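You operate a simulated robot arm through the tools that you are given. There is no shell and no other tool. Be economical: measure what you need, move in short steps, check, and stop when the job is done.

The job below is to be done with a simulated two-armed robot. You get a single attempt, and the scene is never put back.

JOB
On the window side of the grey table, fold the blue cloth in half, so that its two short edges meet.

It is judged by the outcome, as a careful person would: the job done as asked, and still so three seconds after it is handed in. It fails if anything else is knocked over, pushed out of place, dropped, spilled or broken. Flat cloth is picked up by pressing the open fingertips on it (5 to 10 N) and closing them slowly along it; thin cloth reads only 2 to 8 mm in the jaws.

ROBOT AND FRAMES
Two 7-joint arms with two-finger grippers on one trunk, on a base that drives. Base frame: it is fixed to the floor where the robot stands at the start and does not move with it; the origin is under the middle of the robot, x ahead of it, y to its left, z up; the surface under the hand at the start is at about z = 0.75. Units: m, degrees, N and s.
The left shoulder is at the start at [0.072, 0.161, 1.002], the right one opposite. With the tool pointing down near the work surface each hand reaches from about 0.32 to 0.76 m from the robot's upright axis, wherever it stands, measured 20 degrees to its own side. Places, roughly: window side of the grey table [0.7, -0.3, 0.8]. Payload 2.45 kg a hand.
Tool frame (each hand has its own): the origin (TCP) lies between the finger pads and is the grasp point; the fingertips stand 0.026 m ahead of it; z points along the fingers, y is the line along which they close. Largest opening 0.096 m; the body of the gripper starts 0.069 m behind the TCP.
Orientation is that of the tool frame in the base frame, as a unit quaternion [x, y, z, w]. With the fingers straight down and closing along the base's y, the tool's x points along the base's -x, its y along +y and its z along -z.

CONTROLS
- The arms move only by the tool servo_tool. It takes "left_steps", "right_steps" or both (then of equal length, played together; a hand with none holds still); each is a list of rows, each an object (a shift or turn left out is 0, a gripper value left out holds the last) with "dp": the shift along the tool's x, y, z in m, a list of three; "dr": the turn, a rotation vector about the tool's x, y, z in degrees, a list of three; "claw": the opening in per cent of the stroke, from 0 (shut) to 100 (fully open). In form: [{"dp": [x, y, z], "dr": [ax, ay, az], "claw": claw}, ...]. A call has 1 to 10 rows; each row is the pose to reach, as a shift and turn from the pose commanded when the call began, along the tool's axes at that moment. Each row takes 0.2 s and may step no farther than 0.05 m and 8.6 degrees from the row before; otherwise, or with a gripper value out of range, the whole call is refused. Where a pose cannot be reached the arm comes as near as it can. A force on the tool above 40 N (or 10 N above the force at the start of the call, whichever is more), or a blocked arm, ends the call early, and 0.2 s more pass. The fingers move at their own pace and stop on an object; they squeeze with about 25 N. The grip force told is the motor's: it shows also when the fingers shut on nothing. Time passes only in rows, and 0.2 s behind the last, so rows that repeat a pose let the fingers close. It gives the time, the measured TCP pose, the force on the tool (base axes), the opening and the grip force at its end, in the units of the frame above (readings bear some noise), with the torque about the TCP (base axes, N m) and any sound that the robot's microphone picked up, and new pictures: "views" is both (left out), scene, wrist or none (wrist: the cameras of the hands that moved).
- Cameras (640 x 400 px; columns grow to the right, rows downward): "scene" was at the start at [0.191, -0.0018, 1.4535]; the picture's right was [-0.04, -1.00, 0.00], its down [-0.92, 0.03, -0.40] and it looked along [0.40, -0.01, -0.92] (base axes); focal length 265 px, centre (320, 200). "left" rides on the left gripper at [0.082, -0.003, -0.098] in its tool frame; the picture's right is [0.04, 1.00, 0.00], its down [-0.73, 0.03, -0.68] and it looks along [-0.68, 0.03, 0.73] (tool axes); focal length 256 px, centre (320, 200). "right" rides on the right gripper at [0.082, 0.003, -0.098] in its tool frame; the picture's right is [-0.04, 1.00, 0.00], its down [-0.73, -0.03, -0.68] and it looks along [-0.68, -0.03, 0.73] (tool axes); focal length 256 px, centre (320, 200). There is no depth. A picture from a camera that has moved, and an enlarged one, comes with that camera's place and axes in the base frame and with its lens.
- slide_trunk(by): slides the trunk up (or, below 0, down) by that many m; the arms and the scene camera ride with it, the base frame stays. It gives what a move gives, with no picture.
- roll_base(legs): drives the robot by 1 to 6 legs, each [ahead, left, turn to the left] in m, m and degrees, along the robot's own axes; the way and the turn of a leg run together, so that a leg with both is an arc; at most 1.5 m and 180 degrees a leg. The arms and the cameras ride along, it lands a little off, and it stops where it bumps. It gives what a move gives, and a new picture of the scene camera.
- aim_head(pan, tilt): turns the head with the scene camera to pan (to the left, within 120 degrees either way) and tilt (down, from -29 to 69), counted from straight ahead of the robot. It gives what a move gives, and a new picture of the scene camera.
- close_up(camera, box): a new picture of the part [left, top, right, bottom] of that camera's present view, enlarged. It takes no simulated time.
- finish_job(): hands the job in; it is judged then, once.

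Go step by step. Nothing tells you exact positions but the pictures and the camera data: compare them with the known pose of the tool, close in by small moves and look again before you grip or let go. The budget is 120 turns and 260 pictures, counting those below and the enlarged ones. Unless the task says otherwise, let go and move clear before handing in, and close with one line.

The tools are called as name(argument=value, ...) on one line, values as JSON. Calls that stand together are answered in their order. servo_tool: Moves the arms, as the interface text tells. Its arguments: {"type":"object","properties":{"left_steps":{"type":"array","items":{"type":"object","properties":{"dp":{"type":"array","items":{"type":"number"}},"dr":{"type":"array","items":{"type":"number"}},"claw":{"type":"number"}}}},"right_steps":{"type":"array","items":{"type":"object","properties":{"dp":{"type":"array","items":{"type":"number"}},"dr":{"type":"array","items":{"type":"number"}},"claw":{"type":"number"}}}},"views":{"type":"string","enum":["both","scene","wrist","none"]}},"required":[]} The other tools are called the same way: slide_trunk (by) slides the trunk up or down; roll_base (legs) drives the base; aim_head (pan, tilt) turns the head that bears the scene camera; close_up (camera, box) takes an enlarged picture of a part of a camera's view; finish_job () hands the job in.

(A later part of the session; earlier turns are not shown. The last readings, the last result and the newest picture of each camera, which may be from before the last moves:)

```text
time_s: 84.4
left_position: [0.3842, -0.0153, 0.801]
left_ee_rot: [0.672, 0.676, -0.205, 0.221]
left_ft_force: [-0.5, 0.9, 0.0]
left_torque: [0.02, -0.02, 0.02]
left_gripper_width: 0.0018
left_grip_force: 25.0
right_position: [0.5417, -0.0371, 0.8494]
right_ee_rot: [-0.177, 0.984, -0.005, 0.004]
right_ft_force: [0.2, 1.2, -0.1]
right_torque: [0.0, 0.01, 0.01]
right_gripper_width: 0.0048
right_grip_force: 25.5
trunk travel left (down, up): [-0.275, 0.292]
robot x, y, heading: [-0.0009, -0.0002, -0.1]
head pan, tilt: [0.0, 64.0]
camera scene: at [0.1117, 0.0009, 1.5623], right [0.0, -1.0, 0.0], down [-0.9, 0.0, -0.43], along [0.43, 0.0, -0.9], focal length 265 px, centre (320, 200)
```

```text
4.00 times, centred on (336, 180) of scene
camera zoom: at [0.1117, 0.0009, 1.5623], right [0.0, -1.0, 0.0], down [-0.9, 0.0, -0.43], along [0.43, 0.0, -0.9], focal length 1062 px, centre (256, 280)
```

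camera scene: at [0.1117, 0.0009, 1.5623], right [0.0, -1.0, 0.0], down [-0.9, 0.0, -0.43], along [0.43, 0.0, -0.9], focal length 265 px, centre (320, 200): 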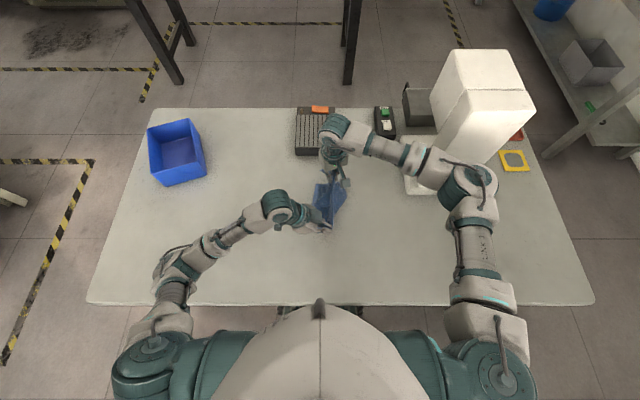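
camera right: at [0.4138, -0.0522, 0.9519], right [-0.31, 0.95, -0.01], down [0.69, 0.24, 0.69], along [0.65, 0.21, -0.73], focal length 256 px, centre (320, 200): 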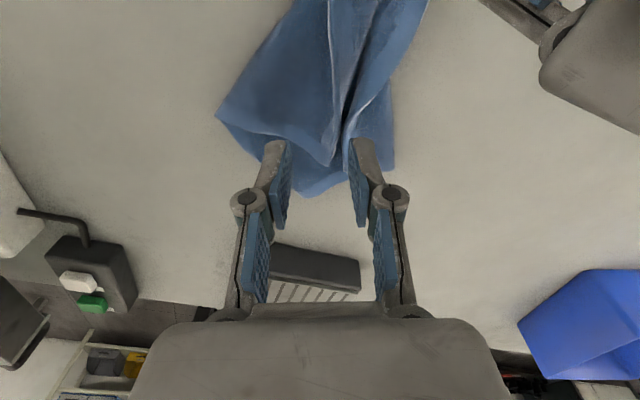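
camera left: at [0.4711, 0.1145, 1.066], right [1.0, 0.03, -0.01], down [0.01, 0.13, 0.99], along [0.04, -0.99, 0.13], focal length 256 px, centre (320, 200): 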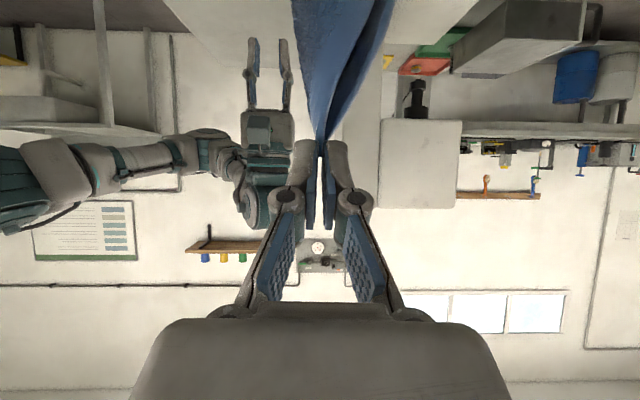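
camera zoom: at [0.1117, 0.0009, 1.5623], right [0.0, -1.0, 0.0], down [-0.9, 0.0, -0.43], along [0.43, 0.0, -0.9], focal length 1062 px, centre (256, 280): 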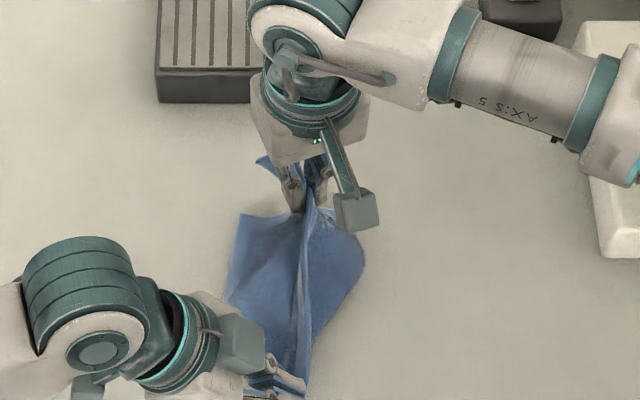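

Holding. I raise both hands together so the cloth hangs from this edge.

servo_tool(left_steps=[{"dp": [-0.011, 0.003, -0.02]}, {"dp": [-0.022, 0.006, -0.04]}, {"dp": [-0.034, 0.01, -0.065]}, {"dp": [-0.046, 0.013, -0.09]}, {"dp": [-0.06, 0.017, -0.115]}, {"dp": [-0.074, 0.021, -0.143]}, {"dp": [-0.088, 0.026, -0.17]}, {"dp": [-0.1017, 0.03, -0.197]}, {"dp": [-0.1017, 0.03, -0.197]}], right_steps=[{"dp": [0.007, -0.004, -0.02]}, {"dp": [0.014, -0.008, -0.04]}, {"dp": [0.021, -0.012, -0.06]}, {"dp": [0.028, -0.016, -0.085]}, {"dp": [0.035, -0.02, -0.105]}, {"dp": [0.042, -0.024, -0.13]}, {"dp": [0.049, -0.028, -0.15]}, {"dp": [0.055, -0.033, -0.17]}, {"dp": [0.055, -0.033, -0.17]}], views="both")

close_up(camera="scene", box=[240, 100, 432, 220])

```text
time_s: 86.4
left_position: [0.4088, 0.0168, 1.0218]
left_ee_rot: [0.673, 0.676, -0.206, 0.22]
left_ft_force: [0.3, -0.3, 0.0]
left_torque: [0.02, 0.01, 0.0]
left_gripper_width: 0.0021
left_grip_force: 24.8
right_position: [0.4991, -0.0864, 1.0188]
right_ee_rot: [-0.178, 0.984, -0.005, 0.005]
right_ft_force: [0.2, 0.3, -0.1]
right_torque: [0.0, 0.04, 0.03]
right_gripper_width: 0.0052
right_grip_force: 25.1
trunk travel left (down, up): [-0.275, 0.292]
robot x, y, heading: [-0.001, -0.0023, 0.2]
head pan, tilt: [0.0, 64.0]
camera scene: at [0.1122, 0.0004, 1.5622], right [0.0, -1.0, 0.0], down [-0.9, 0.0, -0.43], along [0.43, 0.0, -0.9], focal length 265 px, centre (320, 200)
camera right: at [0.4227, -0.1113, 1.1162], right [-0.31, 0.95, -0.01], down [0.69, 0.24, 0.68], along [0.65, 0.2, -0.73], focal length 256 px, centre (320, 200)
camera left: at [0.4036, 0.14, 1.0559], right [1.0, 0.04, 0.0], down [0.01, -0.21, 0.98], along [0.04, -0.98, -0.21], focal length 256 px, centre (320, 200)
```

scene: 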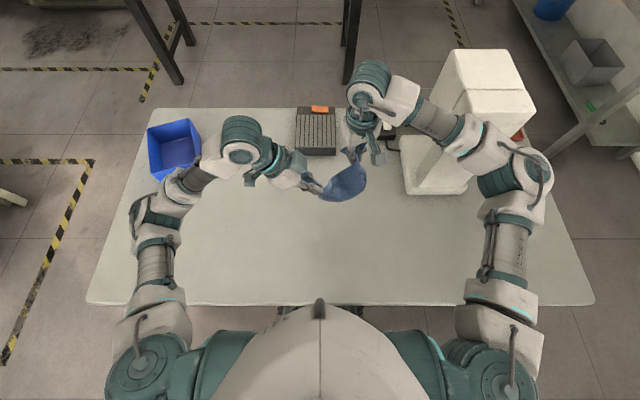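
right: 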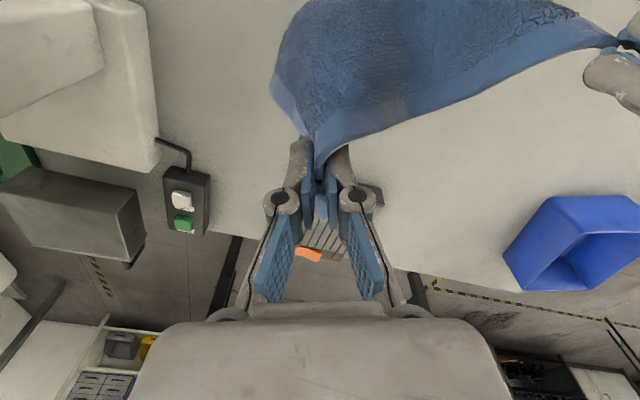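
left: 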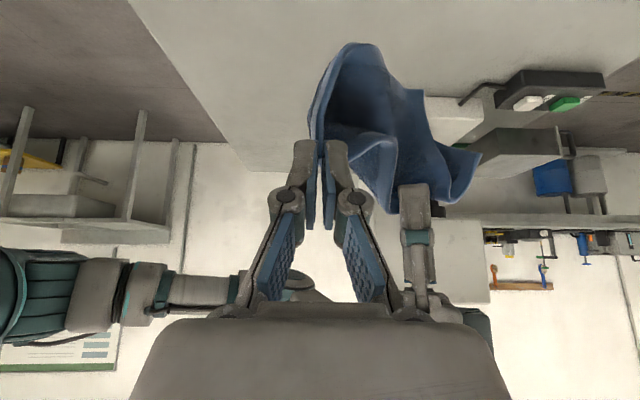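

```text
3.33 times, centred on (336, 160) of scene
camera zoom: at [0.1122, 0.0004, 1.5622], right [0.0, -1.0, 0.0], down [-0.9, 0.0, -0.43], along [0.43, 0.0, -0.9], focal length 885 px, centre (267, 333)
```

zoom: 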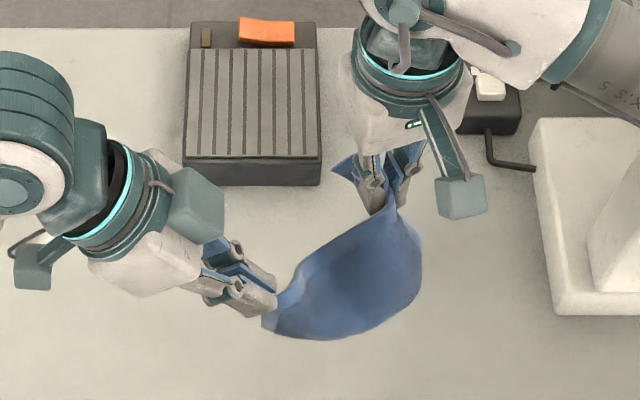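

The right grip also caught the layer beneath (the cloth hangs as a pouch). I set everything back down the same way, release, and will retry on the raised part of the flap's edge with the fingertips held higher.

servo_tool(left_steps=[{"dp": [0.0137, -0.004, 0.027]}, {"dp": [0.0277, -0.009, 0.054]}, {"dp": [0.0417, -0.013, 0.082]}, {"dp": [0.0557, -0.017, 0.107]}, {"dp": [0.0677, -0.02, 0.132]}, {"dp": [0.0797, -0.024, 0.157]}, {"dp": [0.0907, -0.027, 0.177]}, {"dp": [0.1017, -0.03, 0.197]}, {"dp": [0.1017, -0.03, 0.197]}], right_steps=[{"dp": [-0.006, 0.005, 0.02]}, {"dp": [-0.013, 0.009, 0.04]}, {"dp": [-0.02, 0.013, 0.065]}, {"dp": [-0.027, 0.017, 0.085]}, {"dp": [-0.034, 0.021, 0.11]}, {"dp": [-0.041, 0.025, 0.13]}, {"dp": [-0.048, 0.029, 0.15]}, {"dp": [-0.055, 0.033, 0.17]}, {"dp": [-0.055, 0.033, 0.17]}], views="none")

servo_tool(right_steps=[{"dp": [0, 0.01, 0.02]}, {"dp": [0, 0.02, 0.04]}, {"dp": [0, 0.025, 0.055]}, {"dp": [0, 0.025, 0.06]}, {"dp": [0, 0.025, 0.06], "claw": 10}, {"dp": [0, 0.025, 0.06], "claw": 33}, {"dp": [0, 0.025, 0.06], "claw": 40}, {"dp": [0, 0.025, 0.04], "claw": 40}, {"dp": [0.01, 0.025, 0.0], "claw": 40}, {"dp": [0.03, 0.01, -0.02], "claw": 40}], views="both")

close_up(camera="right", box=[160, 0, 480, 200])

```text
time_s: 88.4
left_position: [0.3823, -0.0126, 0.8021]
left_ee_rot: [0.672, 0.676, -0.205, 0.22]
left_ft_force: [0.6, 0.0, 0.4]
left_torque: [-0.02, -0.04, -0.01]
left_gripper_width: 0.002
left_grip_force: 25.2
right_position: [0.542, -0.0382, 0.8485]
right_ee_rot: [-0.178, 0.984, -0.006, 0.005]
right_ft_force: [-0.9, 0.2, -0.2]
right_torque: [-0.03, -0.02, 0.04]
right_gripper_width: 0.0044
right_grip_force: 24.6
trunk travel left (down, up): [-0.275, 0.292]
robot x, y, heading: [-0.0011, -0.001, 0.0]
head pan, tilt: [0.0, 64.0]
```

```text
time_s: 90.6
left_position: [0.3824, -0.0132, 0.8012]
left_ee_rot: [0.673, 0.676, -0.206, 0.219]
left_ft_force: [0.3, 0.3, 0.0]
left_torque: [-0.03, -0.02, -0.01]
left_gripper_width: 0.0017
left_grip_force: 25.2
right_position: [0.5107, -0.0392, 0.8695]
right_ee_rot: [-0.177, 0.984, -0.006, 0.005]
right_ft_force: [-0.4, 1.0, 0.2]
right_torque: [0.01, -0.03, 0.0]
right_gripper_width: 0.0383
right_grip_force: 0.1
trunk travel left (down, up): [-0.275, 0.292]
robot x, y, heading: [0.0006, -0.0005, -0.2]
head pan, tilt: [0.0, 64.0]
camera scene: at [0.1108, -0.0005, 1.5624], right [0.0, -1.0, 0.0], down [-0.9, 0.0, -0.43], along [0.43, 0.0, -0.9], focal length 265 px, centre (320, 200)
camera right: at [0.4318, -0.0632, 0.9668], right [-0.31, 0.95, -0.01], down [0.69, 0.23, 0.69], along [0.65, 0.21, -0.73], focal length 256 px, centre (320, 200)
```

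scene: 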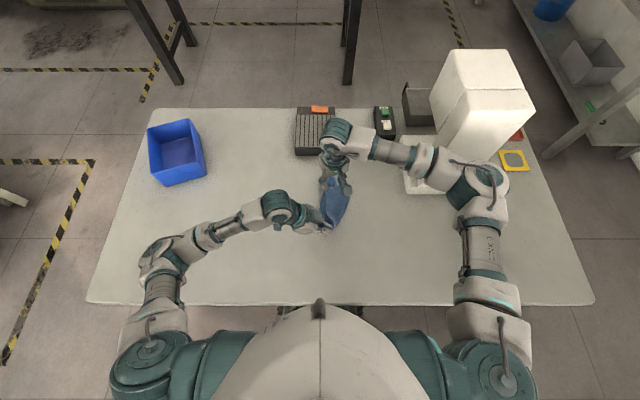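
right: 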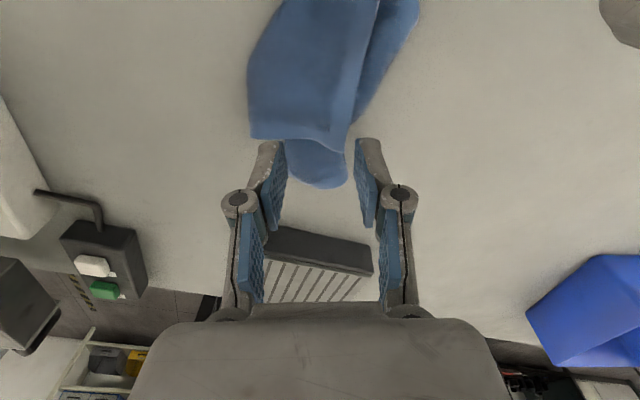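

```text
2.00 times, centred on (320, 100) of right
camera zoom: at [0.4318, -0.0632, 0.9668], right [-0.31, 0.95, -0.01], down [0.69, 0.23, 0.69], along [0.65, 0.21, -0.73], focal length 512 px, centre (320, 400)
```

zoom: 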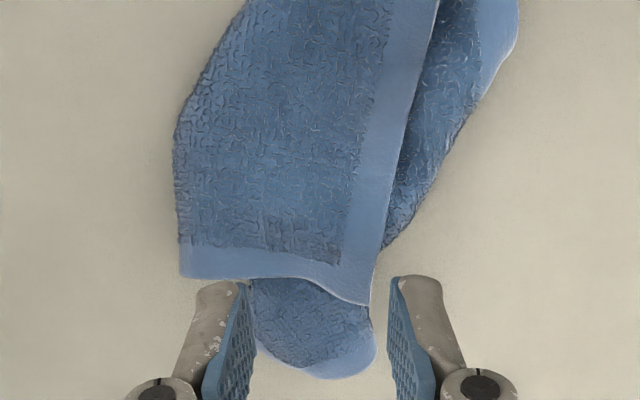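

close_up(camera="left", box=[280, 40, 600, 240])

servo_tool(right_steps=[{"dp": [0.02, 0, 0]}, {"dp": [0.04, 0.0, 0]}, {"dp": [0.045, 0.003, 0]}], views="wrist")

close_up(camera="right", box=[160, 0, 480, 200])

```text
2.00 times, centred on (440, 140) of left
camera zoom: at [0.378, 0.1091, 0.8359], right [1.0, 0.04, 0.0], down [0.01, -0.21, 0.98], along [0.04, -0.98, -0.21], focal length 512 px, centre (80, 320)
```

zoom: 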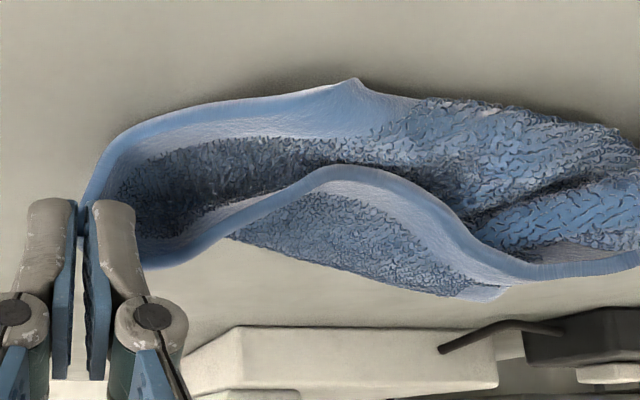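

```text
time_s: 91.4
left_position: [0.3828, -0.0131, 0.802]
left_ee_rot: [0.672, 0.677, -0.205, 0.22]
left_ft_force: [0.5, 0.3, 0.1]
left_torque: [-0.01, -0.02, 0.05]
left_gripper_width: 0.0018
left_grip_force: 25.0
right_position: [0.4665, -0.0521, 0.8686]
right_ee_rot: [-0.178, 0.984, -0.006, 0.004]
right_ft_force: [0.2, 0.3, 0.2]
right_torque: [0.02, 0.01, 0.01]
right_gripper_width: 0.0384
right_grip_force: 0.0
trunk travel left (down, up): [-0.275, 0.292]
robot x, y, heading: [-0.0036, -0.0026, 0.3]
head pan, tilt: [0.0, 64.0]
camera right: at [0.3891, -0.0762, 0.9659], right [-0.31, 0.95, -0.01], down [0.69, 0.24, 0.69], along [0.65, 0.21, -0.73], focal length 256 px, centre (320, 200)
```

right: 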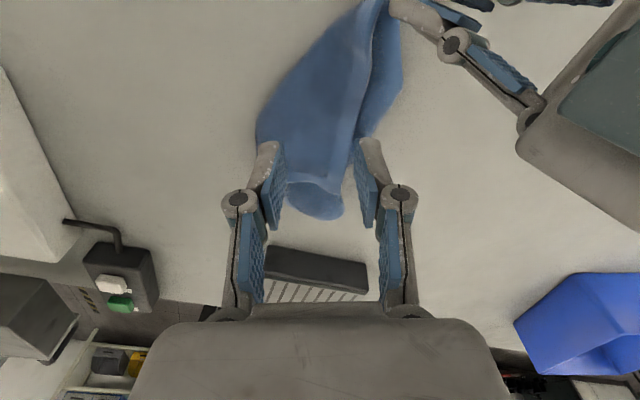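

```text
2.00 times, centred on (320, 100) of right
camera zoom: at [0.3891, -0.0762, 0.9659], right [-0.31, 0.95, -0.01], down [0.69, 0.24, 0.69], along [0.65, 0.21, -0.73], focal length 512 px, centre (320, 400)
```

zoom: 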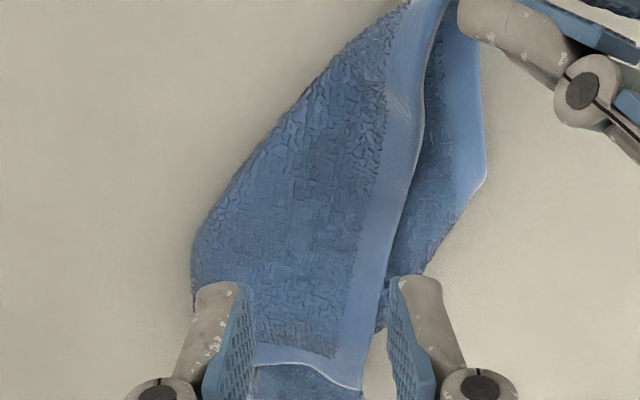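

Triangulating from two views, A's tip stands up at about (0.533, −0.010, 0.790), 4 cm above the table. I can pinch it well clear of the layer below; I move over it.

servo_tool(right_steps=[{"dp": [-0.02, 0.005, 0], "claw": 32}, {"dp": [-0.045, 0.01, 0.01]}, {"dp": [-0.0654, 0.0145, 0.025]}, {"dp": [-0.0654, 0.0145, 0.04]}, {"dp": [-0.0654, 0.0145, 0.046]}], views="none")

close_up(camera="right", box=[200, 60, 440, 210])

close_up(camera="left", box=[360, 60, 640, 260])

```text
time_s: 92.6
left_position: [0.384, -0.0136, 0.8022]
left_ee_rot: [0.673, 0.676, -0.206, 0.22]
left_ft_force: [0.3, 0.9, 0.3]
left_torque: [0.0, 0.0, 0.02]
left_gripper_width: 0.0022
left_grip_force: 25.3
right_position: [0.5239, -0.015, 0.8209]
right_ee_rot: [-0.178, 0.984, -0.005, 0.005]
right_ft_force: [0.1, 0.2, -0.2]
right_torque: [0.02, -0.01, -0.01]
right_gripper_width: 0.0308
right_grip_force: 0.2
trunk travel left (down, up): [-0.275, 0.292]
robot x, y, heading: [0.0011, 0.0018, -0.0]
head pan, tilt: [0.0, 64.0]
```

```text
2.67 times, centred on (320, 135) of right
camera zoom: at [0.4461, -0.0393, 0.9194], right [-0.31, 0.95, -0.01], down [0.69, 0.24, 0.68], along [0.65, 0.21, -0.73], focal length 683 px, centre (320, 373)
```

zoom: 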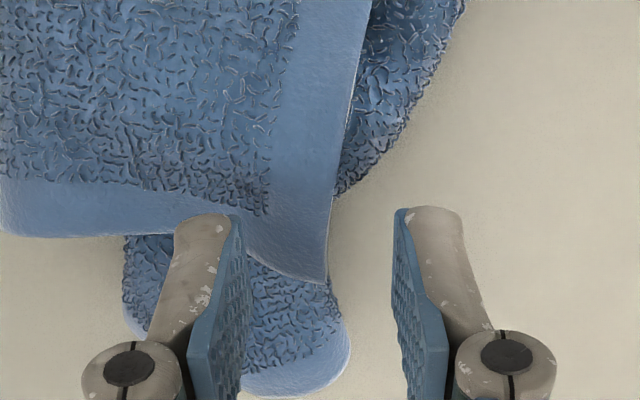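

```text
2.00 times, centred on (500, 160) of left
camera zoom: at [0.3782, 0.1099, 0.8357], right [1.0, 0.04, 0.0], down [0.01, -0.21, 0.98], along [0.04, -0.98, -0.21], focal length 512 px, centre (-40, 280)
```

zoom: 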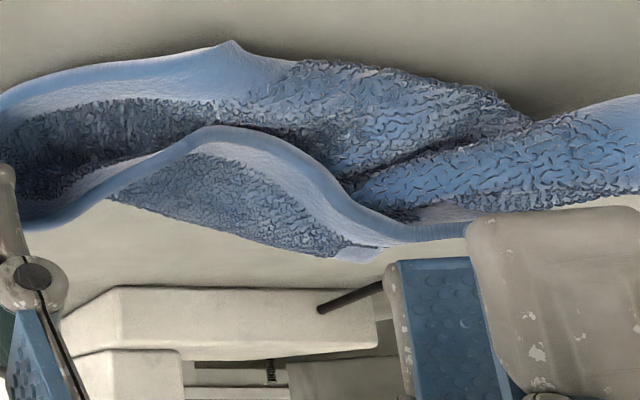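

Well centred on A's edge. I lower 16 mm (fingertips about 3 cm above the table) and close.

servo_tool(right_steps=[{"dp": [0, 0, 0.006]}, {"dp": [0, 0, 0.012]}, {"dp": [0, 0, 0.017]}, {"dp": [0, 0, 0.017], "claw": 25}, {"dp": [0, 0, 0.017], "claw": 18}, {"dp": [0, 0, 0.017], "claw": 11}, {"dp": [0, 0, 0.017], "claw": 5}, {"dp": [0, 0, 0.017], "claw": 0}, {"dp": [0, 0, 0.017], "claw": 0}], views="none")

close_up(camera="right", box=[200, 60, 440, 210])

close_up(camera="left", box=[360, 60, 640, 260])

```text
time_s: 94.6
left_position: [0.383, -0.0141, 0.8025]
left_ee_rot: [0.673, 0.676, -0.206, 0.22]
left_ft_force: [0.6, 0.8, 0.3]
left_torque: [-0.02, 0.02, 0.02]
left_gripper_width: 0.002
left_grip_force: 25.4
right_position: [0.5234, -0.015, 0.8061]
right_ee_rot: [-0.178, 0.984, -0.006, 0.005]
right_ft_force: [0.2, 0.6, 1.1]
right_torque: [0.01, -0.04, -0.02]
right_gripper_width: 0.0035
right_grip_force: 25.5
trunk travel left (down, up): [-0.275, 0.292]
robot x, y, heading: [0.0005, 0.0043, 0.2]
head pan, tilt: [0.0, 64.0]
```

```text
2.67 times, centred on (320, 135) of right
camera zoom: at [0.4459, -0.0396, 0.9031], right [-0.31, 0.95, -0.01], down [0.69, 0.24, 0.68], along [0.65, 0.21, -0.73], focal length 683 px, centre (320, 373)
```

zoom: 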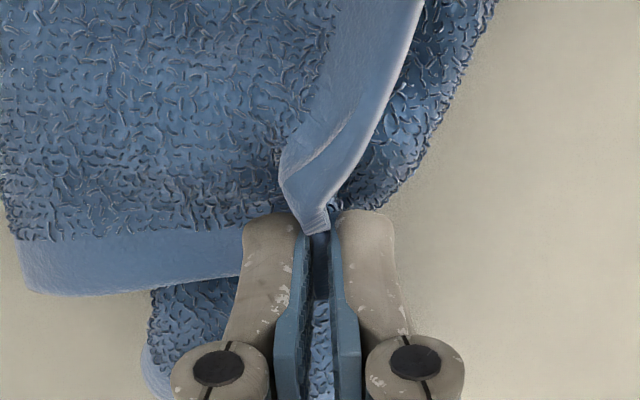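

```text
2.00 times, centred on (500, 160) of left
camera zoom: at [0.3782, 0.1099, 0.8357], right [1.0, 0.04, 0.0], down [0.01, -0.21, 0.98], along [0.04, -0.98, -0.21], focal length 512 px, centre (-40, 280)
```

zoom: 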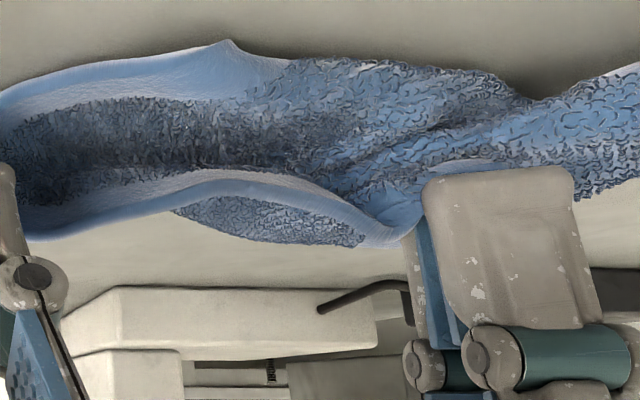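

Gripped at 3.5 mm, well above the lower layer. I raise both hands again so the cloth hangs from edge D–A.

servo_tool(left_steps=[{"dp": [-0.011, 0.003, -0.02]}, {"dp": [-0.022, 0.006, -0.04]}, {"dp": [-0.034, 0.01, -0.065]}, {"dp": [-0.046, 0.013, -0.09]}, {"dp": [-0.06, 0.017, -0.115]}, {"dp": [-0.074, 0.021, -0.143]}, {"dp": [-0.088, 0.026, -0.17]}, {"dp": [-0.1017, 0.03, -0.197]}, {"dp": [-0.1017, 0.03, -0.197]}], right_steps=[{"dp": [0.007, -0.01, -0.025]}, {"dp": [0.014, -0.018, -0.05]}, {"dp": [0.021, -0.026, -0.075]}, {"dp": [0.028, -0.034, -0.1]}, {"dp": [0.035, -0.042, -0.125]}, {"dp": [0.042, -0.05, -0.155]}, {"dp": [0.049, -0.058, -0.185]}, {"dp": [0.055, -0.066, -0.213]}, {"dp": [0.055, -0.066, -0.213]}], views="both")

close_up(camera="scene", box=[240, 100, 432, 220])

```text
time_s: 96.6
left_position: [0.4092, 0.0158, 1.0226]
left_ee_rot: [0.672, 0.676, -0.205, 0.22]
left_ft_force: [-0.5, -0.2, -0.2]
left_torque: [0.0, -0.03, 0.01]
left_gripper_width: 0.002
left_grip_force: 25.4
right_position: [0.4922, -0.0964, 1.0189]
right_ee_rot: [-0.178, 0.984, -0.005, 0.004]
right_ft_force: [0.3, 0.7, -0.6]
right_torque: [-0.04, 0.0, -0.01]
right_gripper_width: 0.0032
right_grip_force: 24.8
trunk travel left (down, up): [-0.275, 0.292]
robot x, y, heading: [-0.0008, 0.0035, -0.1]
head pan, tilt: [0.0, 64.0]
camera scene: at [0.1122, 0.0004, 1.5622], right [0.0, -1.0, 0.0], down [-0.9, 0.0, -0.43], along [0.43, 0.0, -0.9], focal length 265 px, centre (320, 200)
camera right: at [0.4157, -0.1194, 1.1167], right [-0.31, 0.95, -0.01], down [0.69, 0.24, 0.68], along [0.65, 0.21, -0.73], focal length 256 px, centre (320, 200)
camera left: at [0.4032, 0.1393, 1.0565], right [1.0, 0.04, -0.01], down [0.01, -0.21, 0.98], along [0.04, -0.98, -0.21], focal length 256 px, centre (320, 200)
```

scene: 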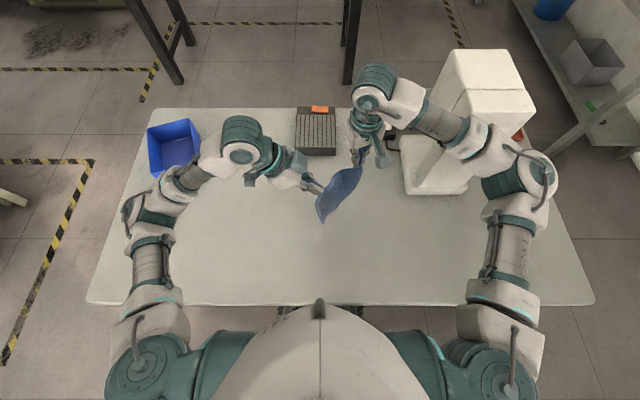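
right: 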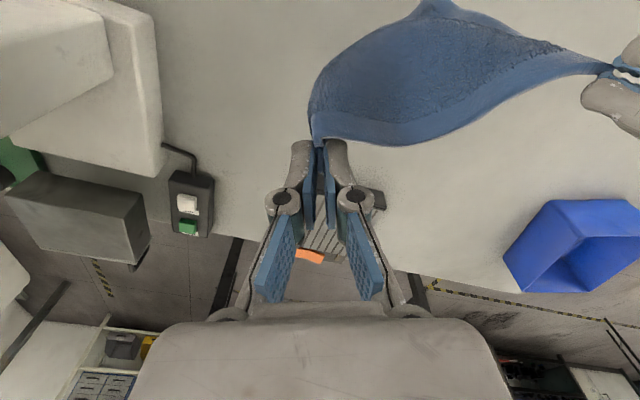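
left: 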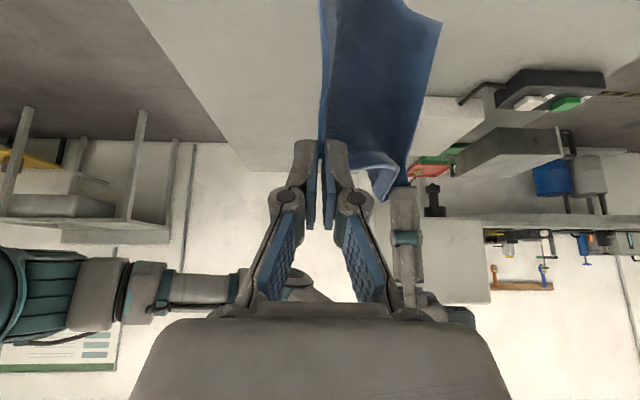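

```text
3.33 times, centred on (336, 160) of scene
camera zoom: at [0.1122, 0.0004, 1.5622], right [0.0, -1.0, 0.0], down [-0.9, 0.0, -0.43], along [0.43, 0.0, -0.9], focal length 885 px, centre (267, 333)
```

zoom: 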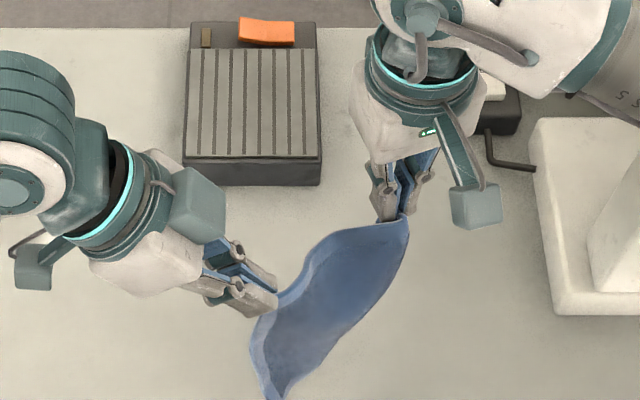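

The cloth now hangs flat from edge D–A with B–C below. I align the edge along y at x≈0.41 and spread gently, checking tension.

servo_tool(left_steps=[{"dp": [0.004, 0, -0.003]}, {"dp": [0.008, 0, -0.006]}, {"dp": [0.012, 0, -0.008]}, {"dp": [0.016, 0, -0.011]}, {"dp": [0.02, 0, -0.014]}, {"dp": [0.024, 0, -0.017]}, {"dp": [0.028, 0, -0.02]}, {"dp": [0.033, 0, -0.023]}, {"dp": [0.033, 0, -0.023]}], right_steps=[{"dp": [0.01, 0.0025, 0], "dr": [0, 0, 7.5]}, {"dp": [0.02, 0.005, 0], "dr": [0, 0, 15]}, {"dp": [0.03, 0.0075, 0], "dr": [0, 0, 22.5]}, {"dp": [0.04, 0.01, 0], "dr": [0, 0, 30]}, {"dp": [0.05, 0.0125, 0], "dr": [0, 0, 37.5]}, {"dp": [0.06, 0.015, 0], "dr": [0, 0, 45]}, {"dp": [0.07, 0.0175, 0], "dr": [0, 0, 52]}, {"dp": [0.08, 0.0195, 0], "dr": [0, 0, 60]}, {"dp": [0.08, 0.0195, 0], "dr": [0, 0, 60]}], views="scene")

close_up(camera="scene", box=[240, 130, 432, 250])

close_up(camera="left", box=[160, 0, 640, 300])

```text
time_s: 98.6
left_position: [0.4072, 0.0579, 1.0227]
left_ee_rot: [0.672, 0.676, -0.206, 0.22]
left_ft_force: [0.0, -0.8, 0.6]
left_torque: [0.0, 0.0, 0.01]
left_gripper_width: 0.0019
left_grip_force: 25.2
right_position: [0.4102, -0.1046, 1.0183]
right_ee_rot: [0.338, 0.941, -0.003, 0.007]
right_ft_force: [-0.4, -0.2, -0.6]
right_torque: [0.03, 0.0, 0.08]
right_gripper_width: 0.0035
right_grip_force: 25.3
trunk travel left (down, up): [-0.275, 0.292]
robot x, y, heading: [0.0012, 0.0006, -0.2]
head pan, tilt: [0.0, 64.0]
camera scene: at [0.1114, 0.0007, 1.5623], right [0.0, -1.0, 0.0], down [-0.9, 0.0, -0.43], along [0.43, 0.0, -0.9], focal length 265 px, centre (320, 200)
```

scene: 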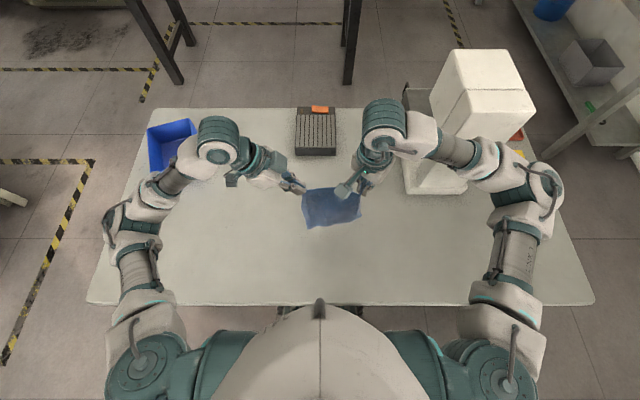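

```text
3.33 times, centred on (336, 190) of scene
camera zoom: at [0.1114, 0.0007, 1.5623], right [0.0, -1.0, 0.0], down [-0.9, 0.0, -0.43], along [0.43, 0.0, -0.9], focal length 885 px, centre (267, 233)
```

zoom: 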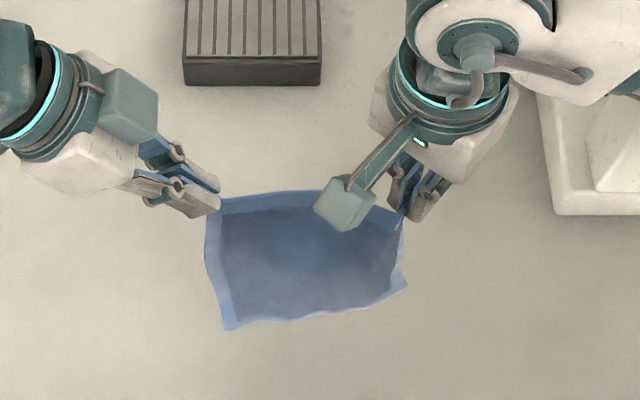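

```text
1.33 times, centred on (400, 150) of left
camera zoom: at [0.4028, 0.1803, 1.0557], right [1.0, 0.04, 0.0], down [0.01, -0.21, 0.98], along [0.04, -0.98, -0.21], focal length 341 px, centre (213, 267)
```

zoom: 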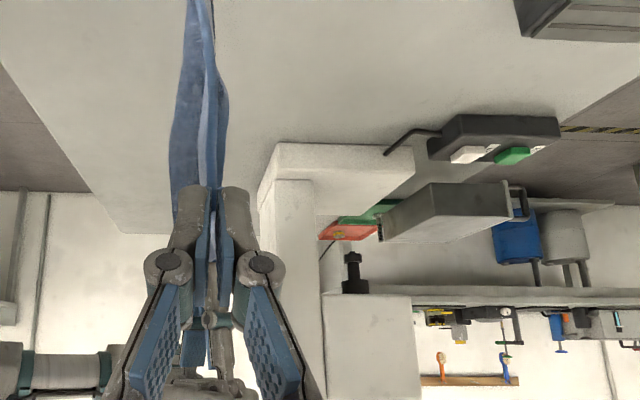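

It hangs as a clean flat sheet: short edge D–A on top, B–C at the bottom near x≈0.40. Now I lay it out away from me with both hands, keeping hold.

servo_tool(left_steps=[{"dp": [0.0115, 0, 0.0164]}, {"dp": [0.023, 0.02, 0.0328]}, {"dp": [0.0316, 0.05, 0.045]}, {"dp": [0.043, 0.08, 0.0614]}, {"dp": [0.0574, 0.11, 0.0819]}, {"dp": [0.0718, 0.135, 0.1024]}, {"dp": [0.0861, 0.155, 0.1229]}, {"dp": [0.1005, 0.172, 0.1433]}, {"dp": [0.1148, 0.185, 0.1638]}, {"dp": [0.1234, 0.192, 0.176]}], right_steps=[{"dp": [0, 0, 0.02]}, {"dp": [-0.0154, 0.0127, 0.04]}, {"dp": [-0.0386, 0.0318, 0.055]}, {"dp": [-0.0618, 0.0509, 0.075]}, {"dp": [-0.0849, 0.07, 0.1]}, {"dp": [-0.1042, 0.0859, 0.125]}, {"dp": [-0.1197, 0.0986, 0.15]}, {"dp": [-0.1328, 0.1094, 0.175]}, {"dp": [-0.1428, 0.1177, 0.2]}, {"dp": [-0.1482, 0.1221, 0.215]}], views="scene")

close_up(camera="scene", box=[240, 130, 432, 250])

```text
time_s: 100.8
left_position: [0.605, 0.0593, 0.8097]
left_ee_rot: [0.672, 0.676, -0.206, 0.22]
left_ft_force: [0.0, -0.6, 0.1]
left_torque: [0.01, 0.03, -0.03]
left_gripper_width: 0.0019
left_grip_force: 25.5
right_position: [0.6062, -0.1074, 0.8055]
right_ee_rot: [0.338, 0.941, -0.002, 0.007]
right_ft_force: [-0.3, 0.1, 0.4]
right_torque: [0.0, 0.0, 0.02]
right_gripper_width: 0.0032
right_grip_force: 25.1
trunk travel left (down, up): [-0.275, 0.292]
robot x, y, heading: [-0.001, 0.0019, -0.2]
head pan, tilt: [0.0, 64.0]
camera scene: at [0.1135, 0.0006, 1.5622], right [0.0, -1.0, 0.0], down [-0.9, 0.0, -0.43], along [0.43, 0.0, -0.9], focal length 265 px, centre (320, 200)
```

scene: 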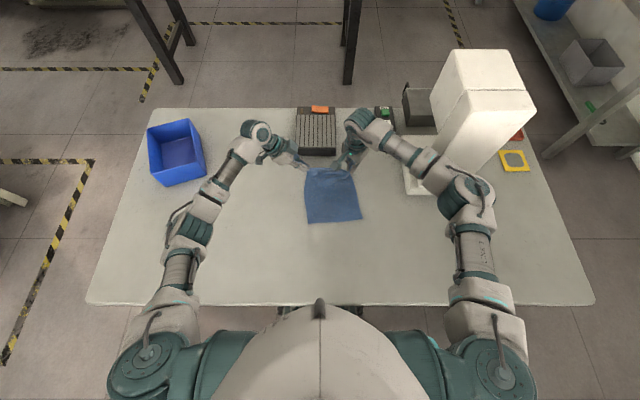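

```text
3.33 times, centred on (336, 190) of scene
camera zoom: at [0.1135, 0.0006, 1.5622], right [0.0, -1.0, 0.0], down [-0.9, 0.0, -0.43], along [0.43, 0.0, -0.9], focal length 885 px, centre (267, 233)
```

zoom: 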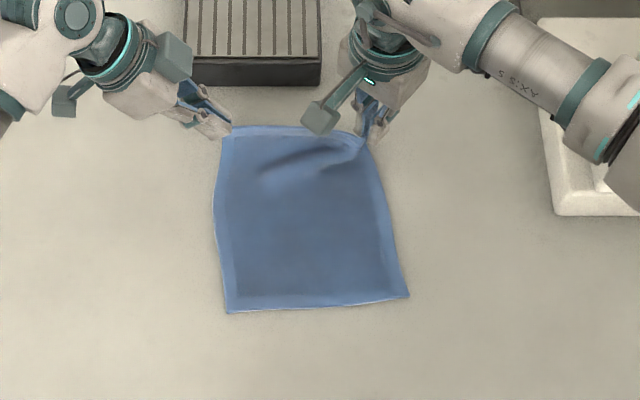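

It lies flat: C about (0.417, 0.039), B about (0.434, −0.139). Now I fold D–A back over in a low arc onto C–B.

servo_tool(left_steps=[{"dp": [-0.0115, -0.011, -0.0164]}, {"dp": [-0.0229, -0.0315, -0.0303]}, {"dp": [-0.0307, -0.0555, -0.0396]}, {"dp": [-0.0362, -0.0833, -0.0454]}, {"dp": [-0.0382, -0.1073, -0.0465]}, {"dp": [-0.0362, -0.1295, -0.0418]}, {"dp": [-0.0312, -0.1517, -0.0331]}, {"dp": [-0.0222, -0.1702, -0.0187]}, {"dp": [-0.0112, -0.185, -0.002]}], right_steps=[{"dp": [0.0077, -0.0064, -0.02]}, {"dp": [0.0212, -0.0195, -0.038]}, {"dp": [0.0374, -0.0343, -0.05]}, {"dp": [0.0562, -0.0514, -0.058]}, {"dp": [0.0724, -0.0663, -0.06]}, {"dp": [0.0873, -0.0801, -0.055]}, {"dp": [0.1023, -0.0938, -0.045]}, {"dp": [0.1147, -0.1053, -0.028]}, {"dp": [0.1248, -0.1144, -0.008]}], views="scene")

close_up(camera="scene", box=[240, 130, 432, 250])

```text
time_s: 102.8
left_position: [0.4186, 0.0487, 0.8155]
left_ee_rot: [0.672, 0.677, -0.204, 0.221]
left_ft_force: [-0.6, 0.5, 0.2]
left_torque: [-0.02, 0.01, 0.0]
left_gripper_width: 0.0016
left_grip_force: 25.0
right_position: [0.4365, -0.1149, 0.8129]
right_ee_rot: [0.338, 0.941, -0.003, 0.007]
right_ft_force: [0.7, 0.4, 0.1]
right_torque: [-0.02, 0.01, 0.04]
right_gripper_width: 0.0033
right_grip_force: 25.0
trunk travel left (down, up): [-0.275, 0.292]
robot x, y, heading: [-0.0008, 0.0016, -0.4]
head pan, tilt: [0.0, 64.0]
camera scene: at [0.1105, 0.0005, 1.5624], right [0.0, -1.0, 0.0], down [-0.9, 0.0, -0.43], along [0.43, 0.0, -0.9], focal length 265 px, centre (320, 200)
```

scene: 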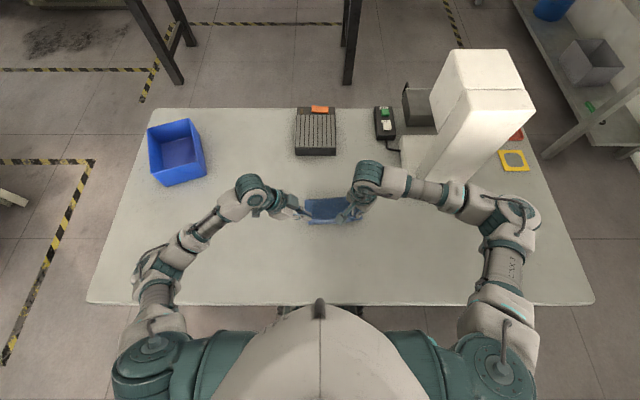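

```text
3.33 times, centred on (336, 190) of scene
camera zoom: at [0.1105, 0.0005, 1.5624], right [0.0, -1.0, 0.0], down [-0.9, 0.0, -0.43], along [0.43, 0.0, -0.9], focal length 885 px, centre (267, 233)
```

zoom: 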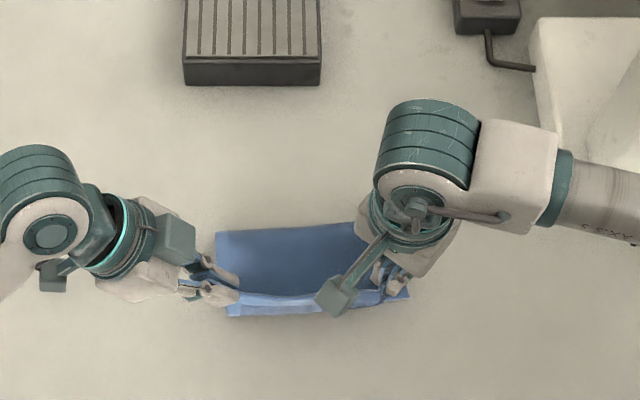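

The two edges are lined up. I lower the last 3 cm.

servo_tool(left_steps=[{"dp": [0.006, -0.001, 0.007]}, {"dp": [0.012, -0.003, 0.014]}, {"dp": [0.0165, -0.004, 0.019]}, {"dp": [0.0185, -0.004, 0.0212]}], right_steps=[{"dp": [0.0004, -0.0016, 0.01]}, {"dp": [0.0008, -0.0032, 0.019]}, {"dp": [0.0012, -0.0048, 0.025]}, {"dp": [0.0012, -0.0048, 0.028]}], views="wrist")

close_up(camera="scene", box=[288, 180, 384, 240])

```text
time_s: 103.8
left_position: [0.4149, 0.0516, 0.7892]
left_ee_rot: [0.672, 0.676, -0.205, 0.221]
left_ft_force: [0.5, 0.0, 0.5]
left_torque: [-0.02, -0.02, 0.02]
left_gripper_width: 0.0018
left_grip_force: 25.4
right_position: [0.4306, -0.1178, 0.7841]
right_ee_rot: [0.338, 0.941, -0.002, 0.01]
right_ft_force: [-0.7, 0.4, 17.4]
right_torque: [0.04, 0.0, 0.02]
right_gripper_width: 0.0032
right_grip_force: 24.8
trunk travel left (down, up): [-0.275, 0.292]
robot x, y, heading: [0.0006, 0.0009, 0.2]
head pan, tilt: [0.0, 64.0]
camera right: at [0.3712, -0.0623, 0.8822], right [0.67, 0.75, 0.0], down [0.54, -0.48, 0.69], along [0.52, -0.46, -0.72], focal length 256 px, centre (320, 200)
camera left: at [0.4094, 0.176, 0.822], right [1.0, 0.04, 0.0], down [0.01, -0.21, 0.98], along [0.04, -0.98, -0.21], focal length 256 px, centre (320, 200)
```

right: 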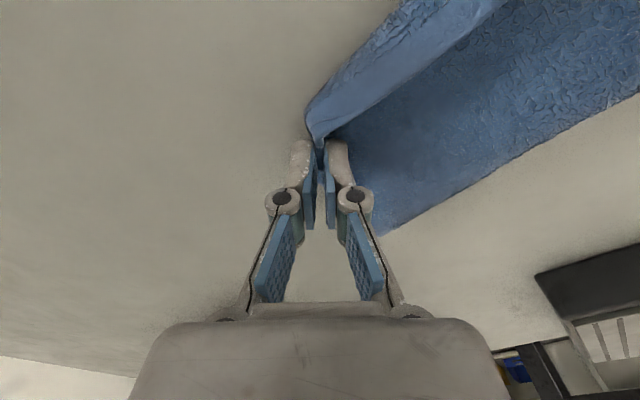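
left: 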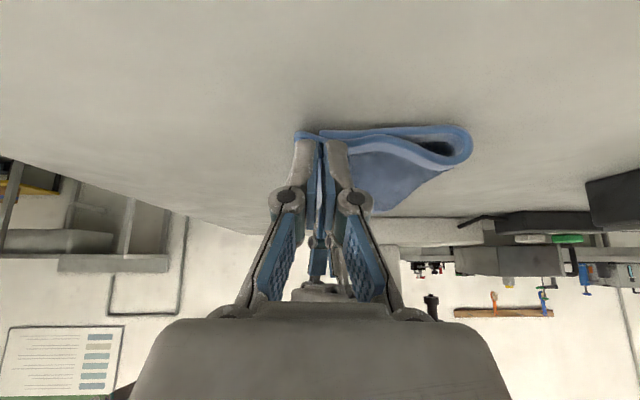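

```text
6.67 times, centred on (336, 210) of scene
camera zoom: at [0.1077, 0.0016, 1.563], right [0.0, -1.0, 0.0], down [-0.9, 0.0, -0.44], along [0.44, 0.0, -0.9], focal length 1770 px, centre (213, 133)
```

zoom: 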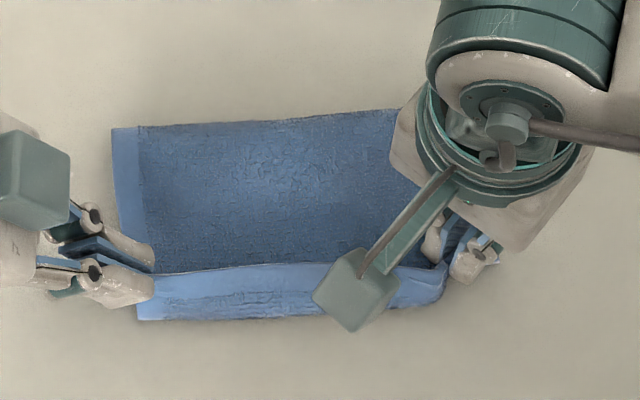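

The upper edge is still about 1.5 cm short of the lower edge. I ease the pressure and move both hands that little bit nearer to me.

servo_tool(left_steps=[{"dp": [-0.003, 0, -0.004]}, {"dp": [-0.003, -0.005, -0.004]}, {"dp": [-0.003, -0.01, -0.004]}, {"dp": [-0.003, -0.015, -0.004]}, {"dp": [-0.0, -0.015, -0.0]}], right_steps=[{"dp": [0, 0, -0.006]}, {"dp": [0.0039, -0.0032, -0.006]}, {"dp": [0.0085, -0.007, -0.006]}, {"dp": [0.0131, -0.0108, -0.006]}, {"dp": [0.0131, -0.0108, -0.0025]}], views="none")

close_up(camera="scene", box=[288, 180, 384, 240])

close_up(camera="left", box=[240, 80, 520, 230])

close_up(camera="right", box=[200, 0, 520, 250])

```text
time_s: 105.0
left_position: [0.3995, 0.0519, 0.7882]
left_ee_rot: [0.672, 0.676, -0.206, 0.22]
left_ft_force: [-0.2, 0.0, 0.2]
left_torque: [-0.03, -0.01, 0.0]
left_gripper_width: 0.0017
left_grip_force: 24.8
right_position: [0.4155, -0.1188, 0.7859]
right_ee_rot: [0.337, 0.941, -0.002, 0.007]
right_ft_force: [0.1, -0.7, 7.2]
right_torque: [0.04, -0.05, 0.04]
right_gripper_width: 0.0033
right_grip_force: 25.1
trunk travel left (down, up): [-0.275, 0.292]
robot x, y, heading: [-0.0021, 0.0033, -0.0]
head pan, tilt: [0.0, 64.0]
```

```text
6.67 times, centred on (336, 210) of scene
camera zoom: at [0.1097, 0.0006, 1.5626], right [0.0, -1.0, 0.0], down [-0.9, 0.0, -0.44], along [0.44, 0.0, -0.9], focal length 1770 px, centre (213, 133)
```

zoom: 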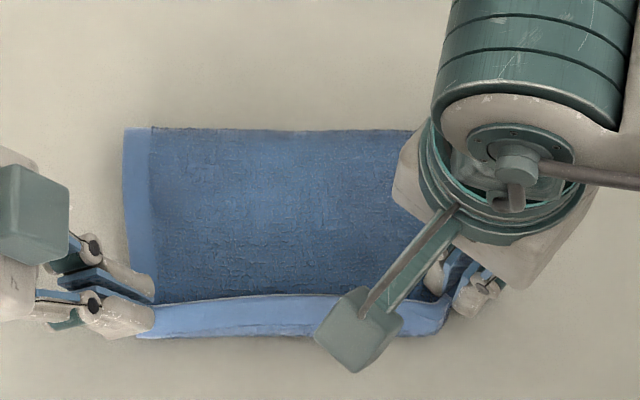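

```text
2.29 times, centred on (380, 155) of left
camera zoom: at [0.395, 0.1753, 0.8215], right [1.0, 0.04, 0.0], down [0.01, -0.21, 0.98], along [0.04, -0.98, -0.21], focal length 585 px, centre (183, 303)
```

zoom: 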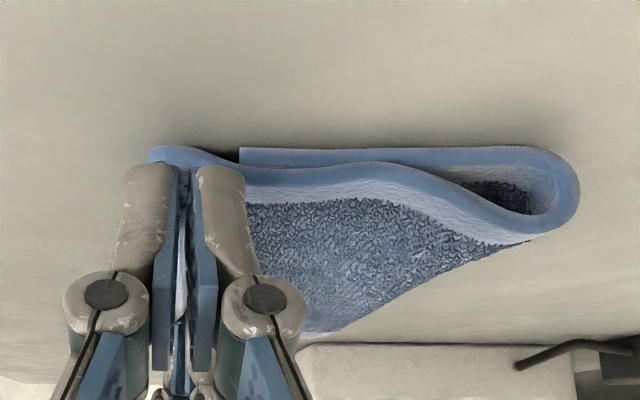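

```text
1.60 times, centred on (360, 125) of right
camera zoom: at [0.355, -0.063, 0.8833], right [0.67, 0.75, 0.0], down [0.54, -0.48, 0.69], along [0.52, -0.46, -0.72], focal length 410 px, centre (256, 320)
```

zoom: 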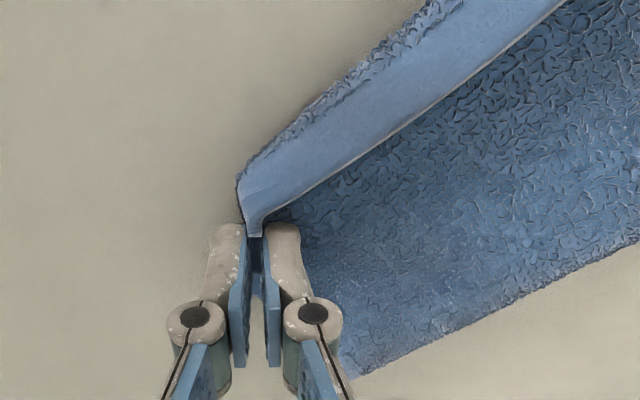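

From the side I see the upper layer overshoots and its edge is turned back at the fingers; C's real edge is at x≈0.416. I raise both hands slightly, move back out, and lean them so the held edge points toward me and falls the right way.

servo_tool(left_steps=[{"dp": [-0.0035, 0.002, -0.005], "dr": [-6.1, 0, 4.3]}, {"dp": [-0.007, 0.005, -0.01], "dr": [-12.3, 0, 8.6]}, {"dp": [-0.0105, 0.009, -0.015], "dr": [-18.4, 0, 12.9]}, {"dp": [-0.0138, 0.014, -0.0197], "dr": [-24.6, 0, 17.2]}, {"dp": [-0.0138, 0.014, -0.0197], "dr": [-24.6, 0, 17.2]}], right_steps=[{"dp": [-0.0015, 0.0013, -0.006], "dr": [-4.8, -5.8, 0]}, {"dp": [-0.0039, 0.0032, -0.012], "dr": [-9.6, -11.6, 0]}, {"dp": [-0.007, 0.0057, -0.018], "dr": [-14.3, -17.4, 0]}, {"dp": [-0.0108, 0.0089, -0.024], "dr": [-19.1, -23.2, 0]}, {"dp": [-0.0108, 0.0089, -0.024], "dr": [-19.1, -23.2, 0]}], views="none")

close_up(camera="scene", box=[288, 180, 384, 240])

close_up(camera="left", box=[160, 40, 560, 290])

```text
time_s: 106.2
left_position: [0.4155, 0.0513, 0.8116]
left_ee_rot: [0.703, 0.597, -0.021, 0.386]
left_ft_force: [1.0, -0.4, 0.5]
left_torque: [-0.02, -0.02, 0.03]
left_gripper_width: 0.0011
left_grip_force: 24.9
right_position: [0.4296, -0.1198, 0.8107]
right_ee_rot: [0.325, 0.908, 0.085, 0.251]
right_ft_force: [-0.8, -0.3, 0.5]
right_torque: [-0.03, 0.05, -0.03]
right_gripper_width: 0.0032
right_grip_force: 25.0
trunk travel left (down, up): [-0.275, 0.292]
robot x, y, heading: [-0.0003, -0.0033, 0.1]
head pan, tilt: [0.0, 64.0]
```

```text
6.67 times, centred on (336, 210) of scene
camera zoom: at [0.1104, 0.0006, 1.5624], right [0.0, -1.0, 0.0], down [-0.9, 0.0, -0.43], along [0.43, 0.0, -0.9], focal length 1770 px, centre (213, 133)
```

zoom: 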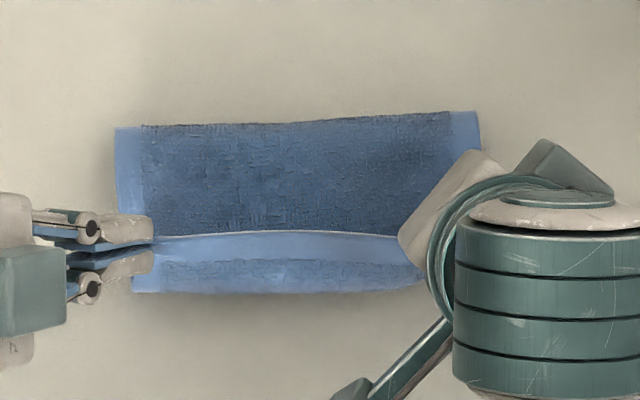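

```text
1.60 times, centred on (360, 165) of left
camera zoom: at [0.3926, 0.1748, 0.8385], right [0.87, 0.04, 0.5], down [-0.48, -0.22, 0.85], along [0.14, -0.98, -0.17], focal length 410 px, centre (256, 256)
```

zoom: 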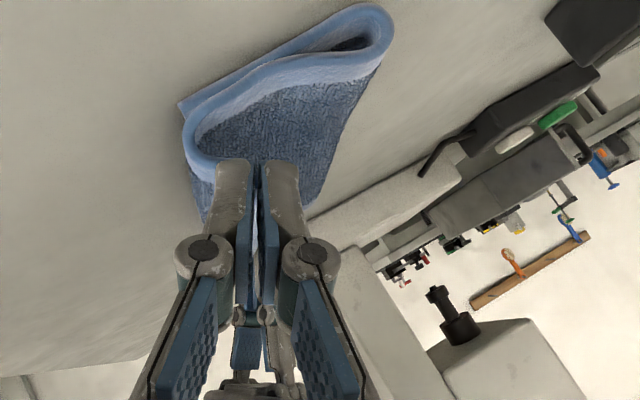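

The slack makes an S at the fingers. I raise both hands 4 cm to straighten the upper layer before letting go.

servo_tool(left_steps=[{"dp": [-0.0057, 0, -0.0082]}], right_steps=[{"dp": [0, 0, 0]}], views="none")

```text
time_s: 106.6
left_position: [0.4077, 0.0526, 0.8206]
left_ee_rot: [0.703, 0.597, -0.021, 0.386]
left_ft_force: [-0.2, -0.5, 0.5]
left_torque: [0.01, 0.02, 0.02]
left_gripper_width: 0.0008
left_grip_force: 25.3
right_position: [0.4289, -0.119, 0.8099]
right_ee_rot: [0.324, 0.908, 0.085, 0.251]
right_ft_force: [0.1, -0.2, -0.4]
right_torque: [-0.02, 0.06, 0.01]
right_gripper_width: 0.0032
right_grip_force: 25.2
trunk travel left (down, up): [-0.275, 0.292]
robot x, y, heading: [-0.0006, -0.001, 0.1]
head pan, tilt: [0.0, 64.0]
```

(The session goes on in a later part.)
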